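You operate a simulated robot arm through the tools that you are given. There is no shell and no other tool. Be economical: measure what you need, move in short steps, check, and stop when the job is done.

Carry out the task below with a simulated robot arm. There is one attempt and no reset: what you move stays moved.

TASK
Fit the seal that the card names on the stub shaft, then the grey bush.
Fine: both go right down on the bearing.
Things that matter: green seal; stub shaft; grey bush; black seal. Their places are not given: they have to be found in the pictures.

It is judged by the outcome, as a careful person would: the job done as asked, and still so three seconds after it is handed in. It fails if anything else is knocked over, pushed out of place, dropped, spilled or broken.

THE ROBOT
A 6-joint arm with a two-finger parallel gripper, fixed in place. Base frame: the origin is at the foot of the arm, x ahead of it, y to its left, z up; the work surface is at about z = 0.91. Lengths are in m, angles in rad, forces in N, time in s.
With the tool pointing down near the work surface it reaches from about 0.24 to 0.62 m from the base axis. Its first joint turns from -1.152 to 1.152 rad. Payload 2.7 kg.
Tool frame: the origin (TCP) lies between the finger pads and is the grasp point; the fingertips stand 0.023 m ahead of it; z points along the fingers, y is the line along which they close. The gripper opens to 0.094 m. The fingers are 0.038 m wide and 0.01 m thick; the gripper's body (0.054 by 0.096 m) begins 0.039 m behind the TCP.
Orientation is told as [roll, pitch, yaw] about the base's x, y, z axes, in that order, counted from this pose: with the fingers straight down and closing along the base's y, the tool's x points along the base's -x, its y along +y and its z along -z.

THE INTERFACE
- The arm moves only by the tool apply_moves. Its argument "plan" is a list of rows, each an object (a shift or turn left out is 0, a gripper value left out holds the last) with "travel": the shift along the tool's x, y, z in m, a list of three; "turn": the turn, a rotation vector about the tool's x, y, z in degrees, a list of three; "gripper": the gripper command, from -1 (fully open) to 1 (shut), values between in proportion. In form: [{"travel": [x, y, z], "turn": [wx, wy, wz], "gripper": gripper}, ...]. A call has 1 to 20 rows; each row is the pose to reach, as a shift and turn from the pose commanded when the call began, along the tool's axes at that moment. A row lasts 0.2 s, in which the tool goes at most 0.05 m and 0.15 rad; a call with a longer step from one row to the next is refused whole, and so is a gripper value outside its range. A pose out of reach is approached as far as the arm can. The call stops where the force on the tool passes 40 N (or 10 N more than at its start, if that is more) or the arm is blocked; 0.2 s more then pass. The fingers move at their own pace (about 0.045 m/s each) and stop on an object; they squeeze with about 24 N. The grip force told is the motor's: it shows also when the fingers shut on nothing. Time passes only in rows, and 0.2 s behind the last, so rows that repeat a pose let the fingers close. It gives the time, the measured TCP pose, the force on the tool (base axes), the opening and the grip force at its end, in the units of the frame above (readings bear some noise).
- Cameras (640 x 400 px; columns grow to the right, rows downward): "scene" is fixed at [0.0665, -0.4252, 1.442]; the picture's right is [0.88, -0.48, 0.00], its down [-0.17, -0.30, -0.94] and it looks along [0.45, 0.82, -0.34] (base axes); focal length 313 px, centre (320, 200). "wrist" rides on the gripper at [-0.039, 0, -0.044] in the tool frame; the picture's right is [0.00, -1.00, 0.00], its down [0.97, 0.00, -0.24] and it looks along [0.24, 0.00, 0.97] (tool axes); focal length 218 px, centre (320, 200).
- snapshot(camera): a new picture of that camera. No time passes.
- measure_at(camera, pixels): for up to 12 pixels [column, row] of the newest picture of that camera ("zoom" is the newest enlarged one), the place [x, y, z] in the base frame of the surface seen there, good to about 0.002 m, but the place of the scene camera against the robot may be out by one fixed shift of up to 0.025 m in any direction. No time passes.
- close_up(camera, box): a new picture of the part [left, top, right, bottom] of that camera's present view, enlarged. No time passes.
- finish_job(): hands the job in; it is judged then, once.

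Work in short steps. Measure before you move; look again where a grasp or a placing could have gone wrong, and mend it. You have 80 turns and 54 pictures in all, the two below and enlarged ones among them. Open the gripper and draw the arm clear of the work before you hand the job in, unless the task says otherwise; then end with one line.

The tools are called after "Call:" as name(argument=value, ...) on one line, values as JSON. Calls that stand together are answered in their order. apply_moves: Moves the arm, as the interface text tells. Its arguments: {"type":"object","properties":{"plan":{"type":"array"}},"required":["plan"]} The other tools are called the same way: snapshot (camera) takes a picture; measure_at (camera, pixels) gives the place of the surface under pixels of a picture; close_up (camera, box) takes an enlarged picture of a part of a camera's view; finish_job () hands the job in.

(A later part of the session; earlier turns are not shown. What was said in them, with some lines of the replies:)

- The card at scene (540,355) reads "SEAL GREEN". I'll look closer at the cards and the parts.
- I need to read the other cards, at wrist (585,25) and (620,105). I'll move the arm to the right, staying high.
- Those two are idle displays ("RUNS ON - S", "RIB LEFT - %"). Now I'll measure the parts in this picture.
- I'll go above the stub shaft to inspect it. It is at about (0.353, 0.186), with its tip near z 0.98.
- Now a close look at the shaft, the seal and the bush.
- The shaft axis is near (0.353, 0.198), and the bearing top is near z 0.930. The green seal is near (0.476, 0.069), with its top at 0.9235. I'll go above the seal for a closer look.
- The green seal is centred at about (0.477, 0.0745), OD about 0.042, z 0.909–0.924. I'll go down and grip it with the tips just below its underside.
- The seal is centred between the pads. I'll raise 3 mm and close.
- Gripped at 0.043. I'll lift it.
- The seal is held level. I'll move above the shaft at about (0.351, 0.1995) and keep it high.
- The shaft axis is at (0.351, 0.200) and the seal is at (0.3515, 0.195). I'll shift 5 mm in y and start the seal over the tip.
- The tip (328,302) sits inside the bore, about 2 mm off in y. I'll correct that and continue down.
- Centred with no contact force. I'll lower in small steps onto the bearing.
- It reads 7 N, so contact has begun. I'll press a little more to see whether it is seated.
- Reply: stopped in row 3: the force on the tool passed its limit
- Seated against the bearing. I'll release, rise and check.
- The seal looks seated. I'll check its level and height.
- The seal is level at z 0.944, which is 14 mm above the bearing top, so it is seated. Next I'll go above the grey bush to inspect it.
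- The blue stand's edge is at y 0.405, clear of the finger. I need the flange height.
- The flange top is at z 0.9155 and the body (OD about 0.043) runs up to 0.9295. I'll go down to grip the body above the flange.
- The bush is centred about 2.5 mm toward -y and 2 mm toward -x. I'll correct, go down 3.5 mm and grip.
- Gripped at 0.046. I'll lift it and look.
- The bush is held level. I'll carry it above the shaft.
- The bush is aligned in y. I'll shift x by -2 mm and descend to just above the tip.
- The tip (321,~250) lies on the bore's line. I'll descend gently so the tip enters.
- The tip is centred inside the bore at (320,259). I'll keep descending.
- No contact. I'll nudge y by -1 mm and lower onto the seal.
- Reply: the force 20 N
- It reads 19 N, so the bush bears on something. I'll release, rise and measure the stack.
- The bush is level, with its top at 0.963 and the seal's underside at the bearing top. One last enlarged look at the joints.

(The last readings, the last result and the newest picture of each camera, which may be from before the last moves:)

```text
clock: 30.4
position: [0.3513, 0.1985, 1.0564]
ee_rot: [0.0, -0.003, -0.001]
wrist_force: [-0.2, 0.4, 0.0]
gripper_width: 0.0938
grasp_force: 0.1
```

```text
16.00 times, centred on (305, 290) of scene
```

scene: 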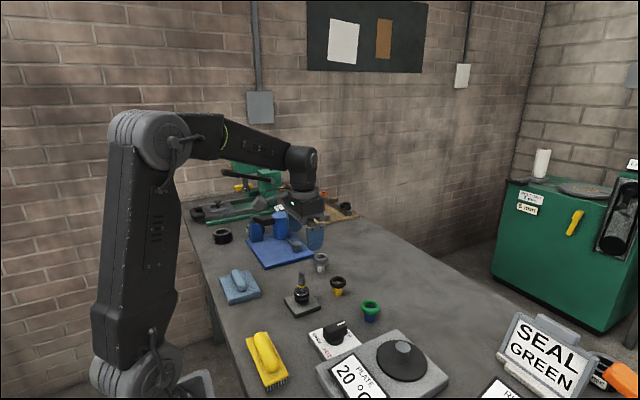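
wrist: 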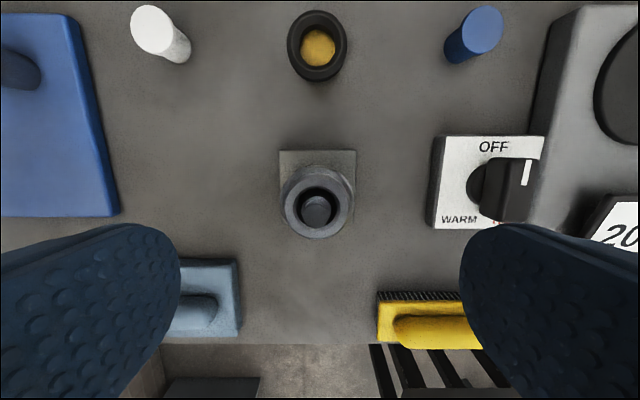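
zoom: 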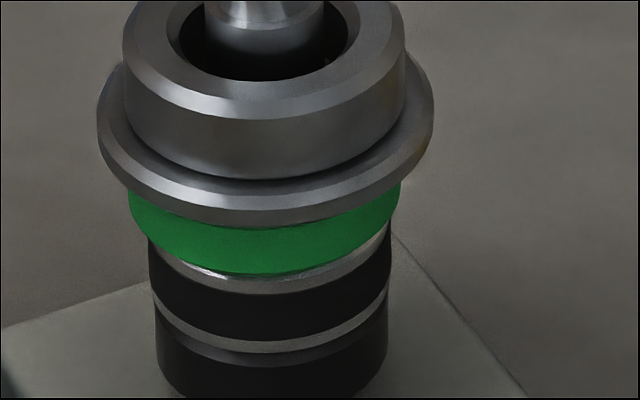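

Seal and bush are seated flush on the bearing. I'll draw the arm up and clear.

Call:
apply_moves(plan=[{"travel": [0, 0, -0.04], "gripper": -1}, {"travel": [0, 0, -0.08]}, {"travel": [0, 0, -0.12]}, {"travel": [0, -0.04, -0.14]}, {"travel": [0, -0.08, -0.14]}, {"travel": [0, -0.08, -0.14]}])

Call:
snapshot(camera="scene")

```text
clock: 31.8
position: [0.3474, 0.1207, 1.1963]
ee_rot: [-0.001, -0.004, 0.002]
wrist_force: [-0.4, -0.2, 0.0]
gripper_width: 0.0938
grasp_force: 0.0
```

```text
9 pictures are left
```

scene: 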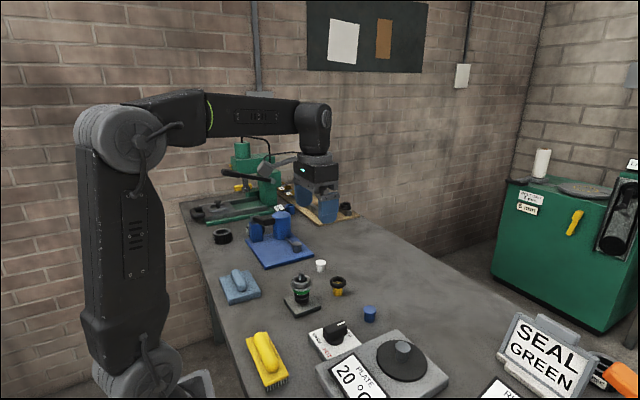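

The arm is clear and nothing else has been disturbed, so I'm handing in.

Call:
finish_job()

```text
The job is handed in.
```

The green seal named on the card is on the stub shaft, down against the bearing, and the grey bush is seated on top of it; nothing else was moved.
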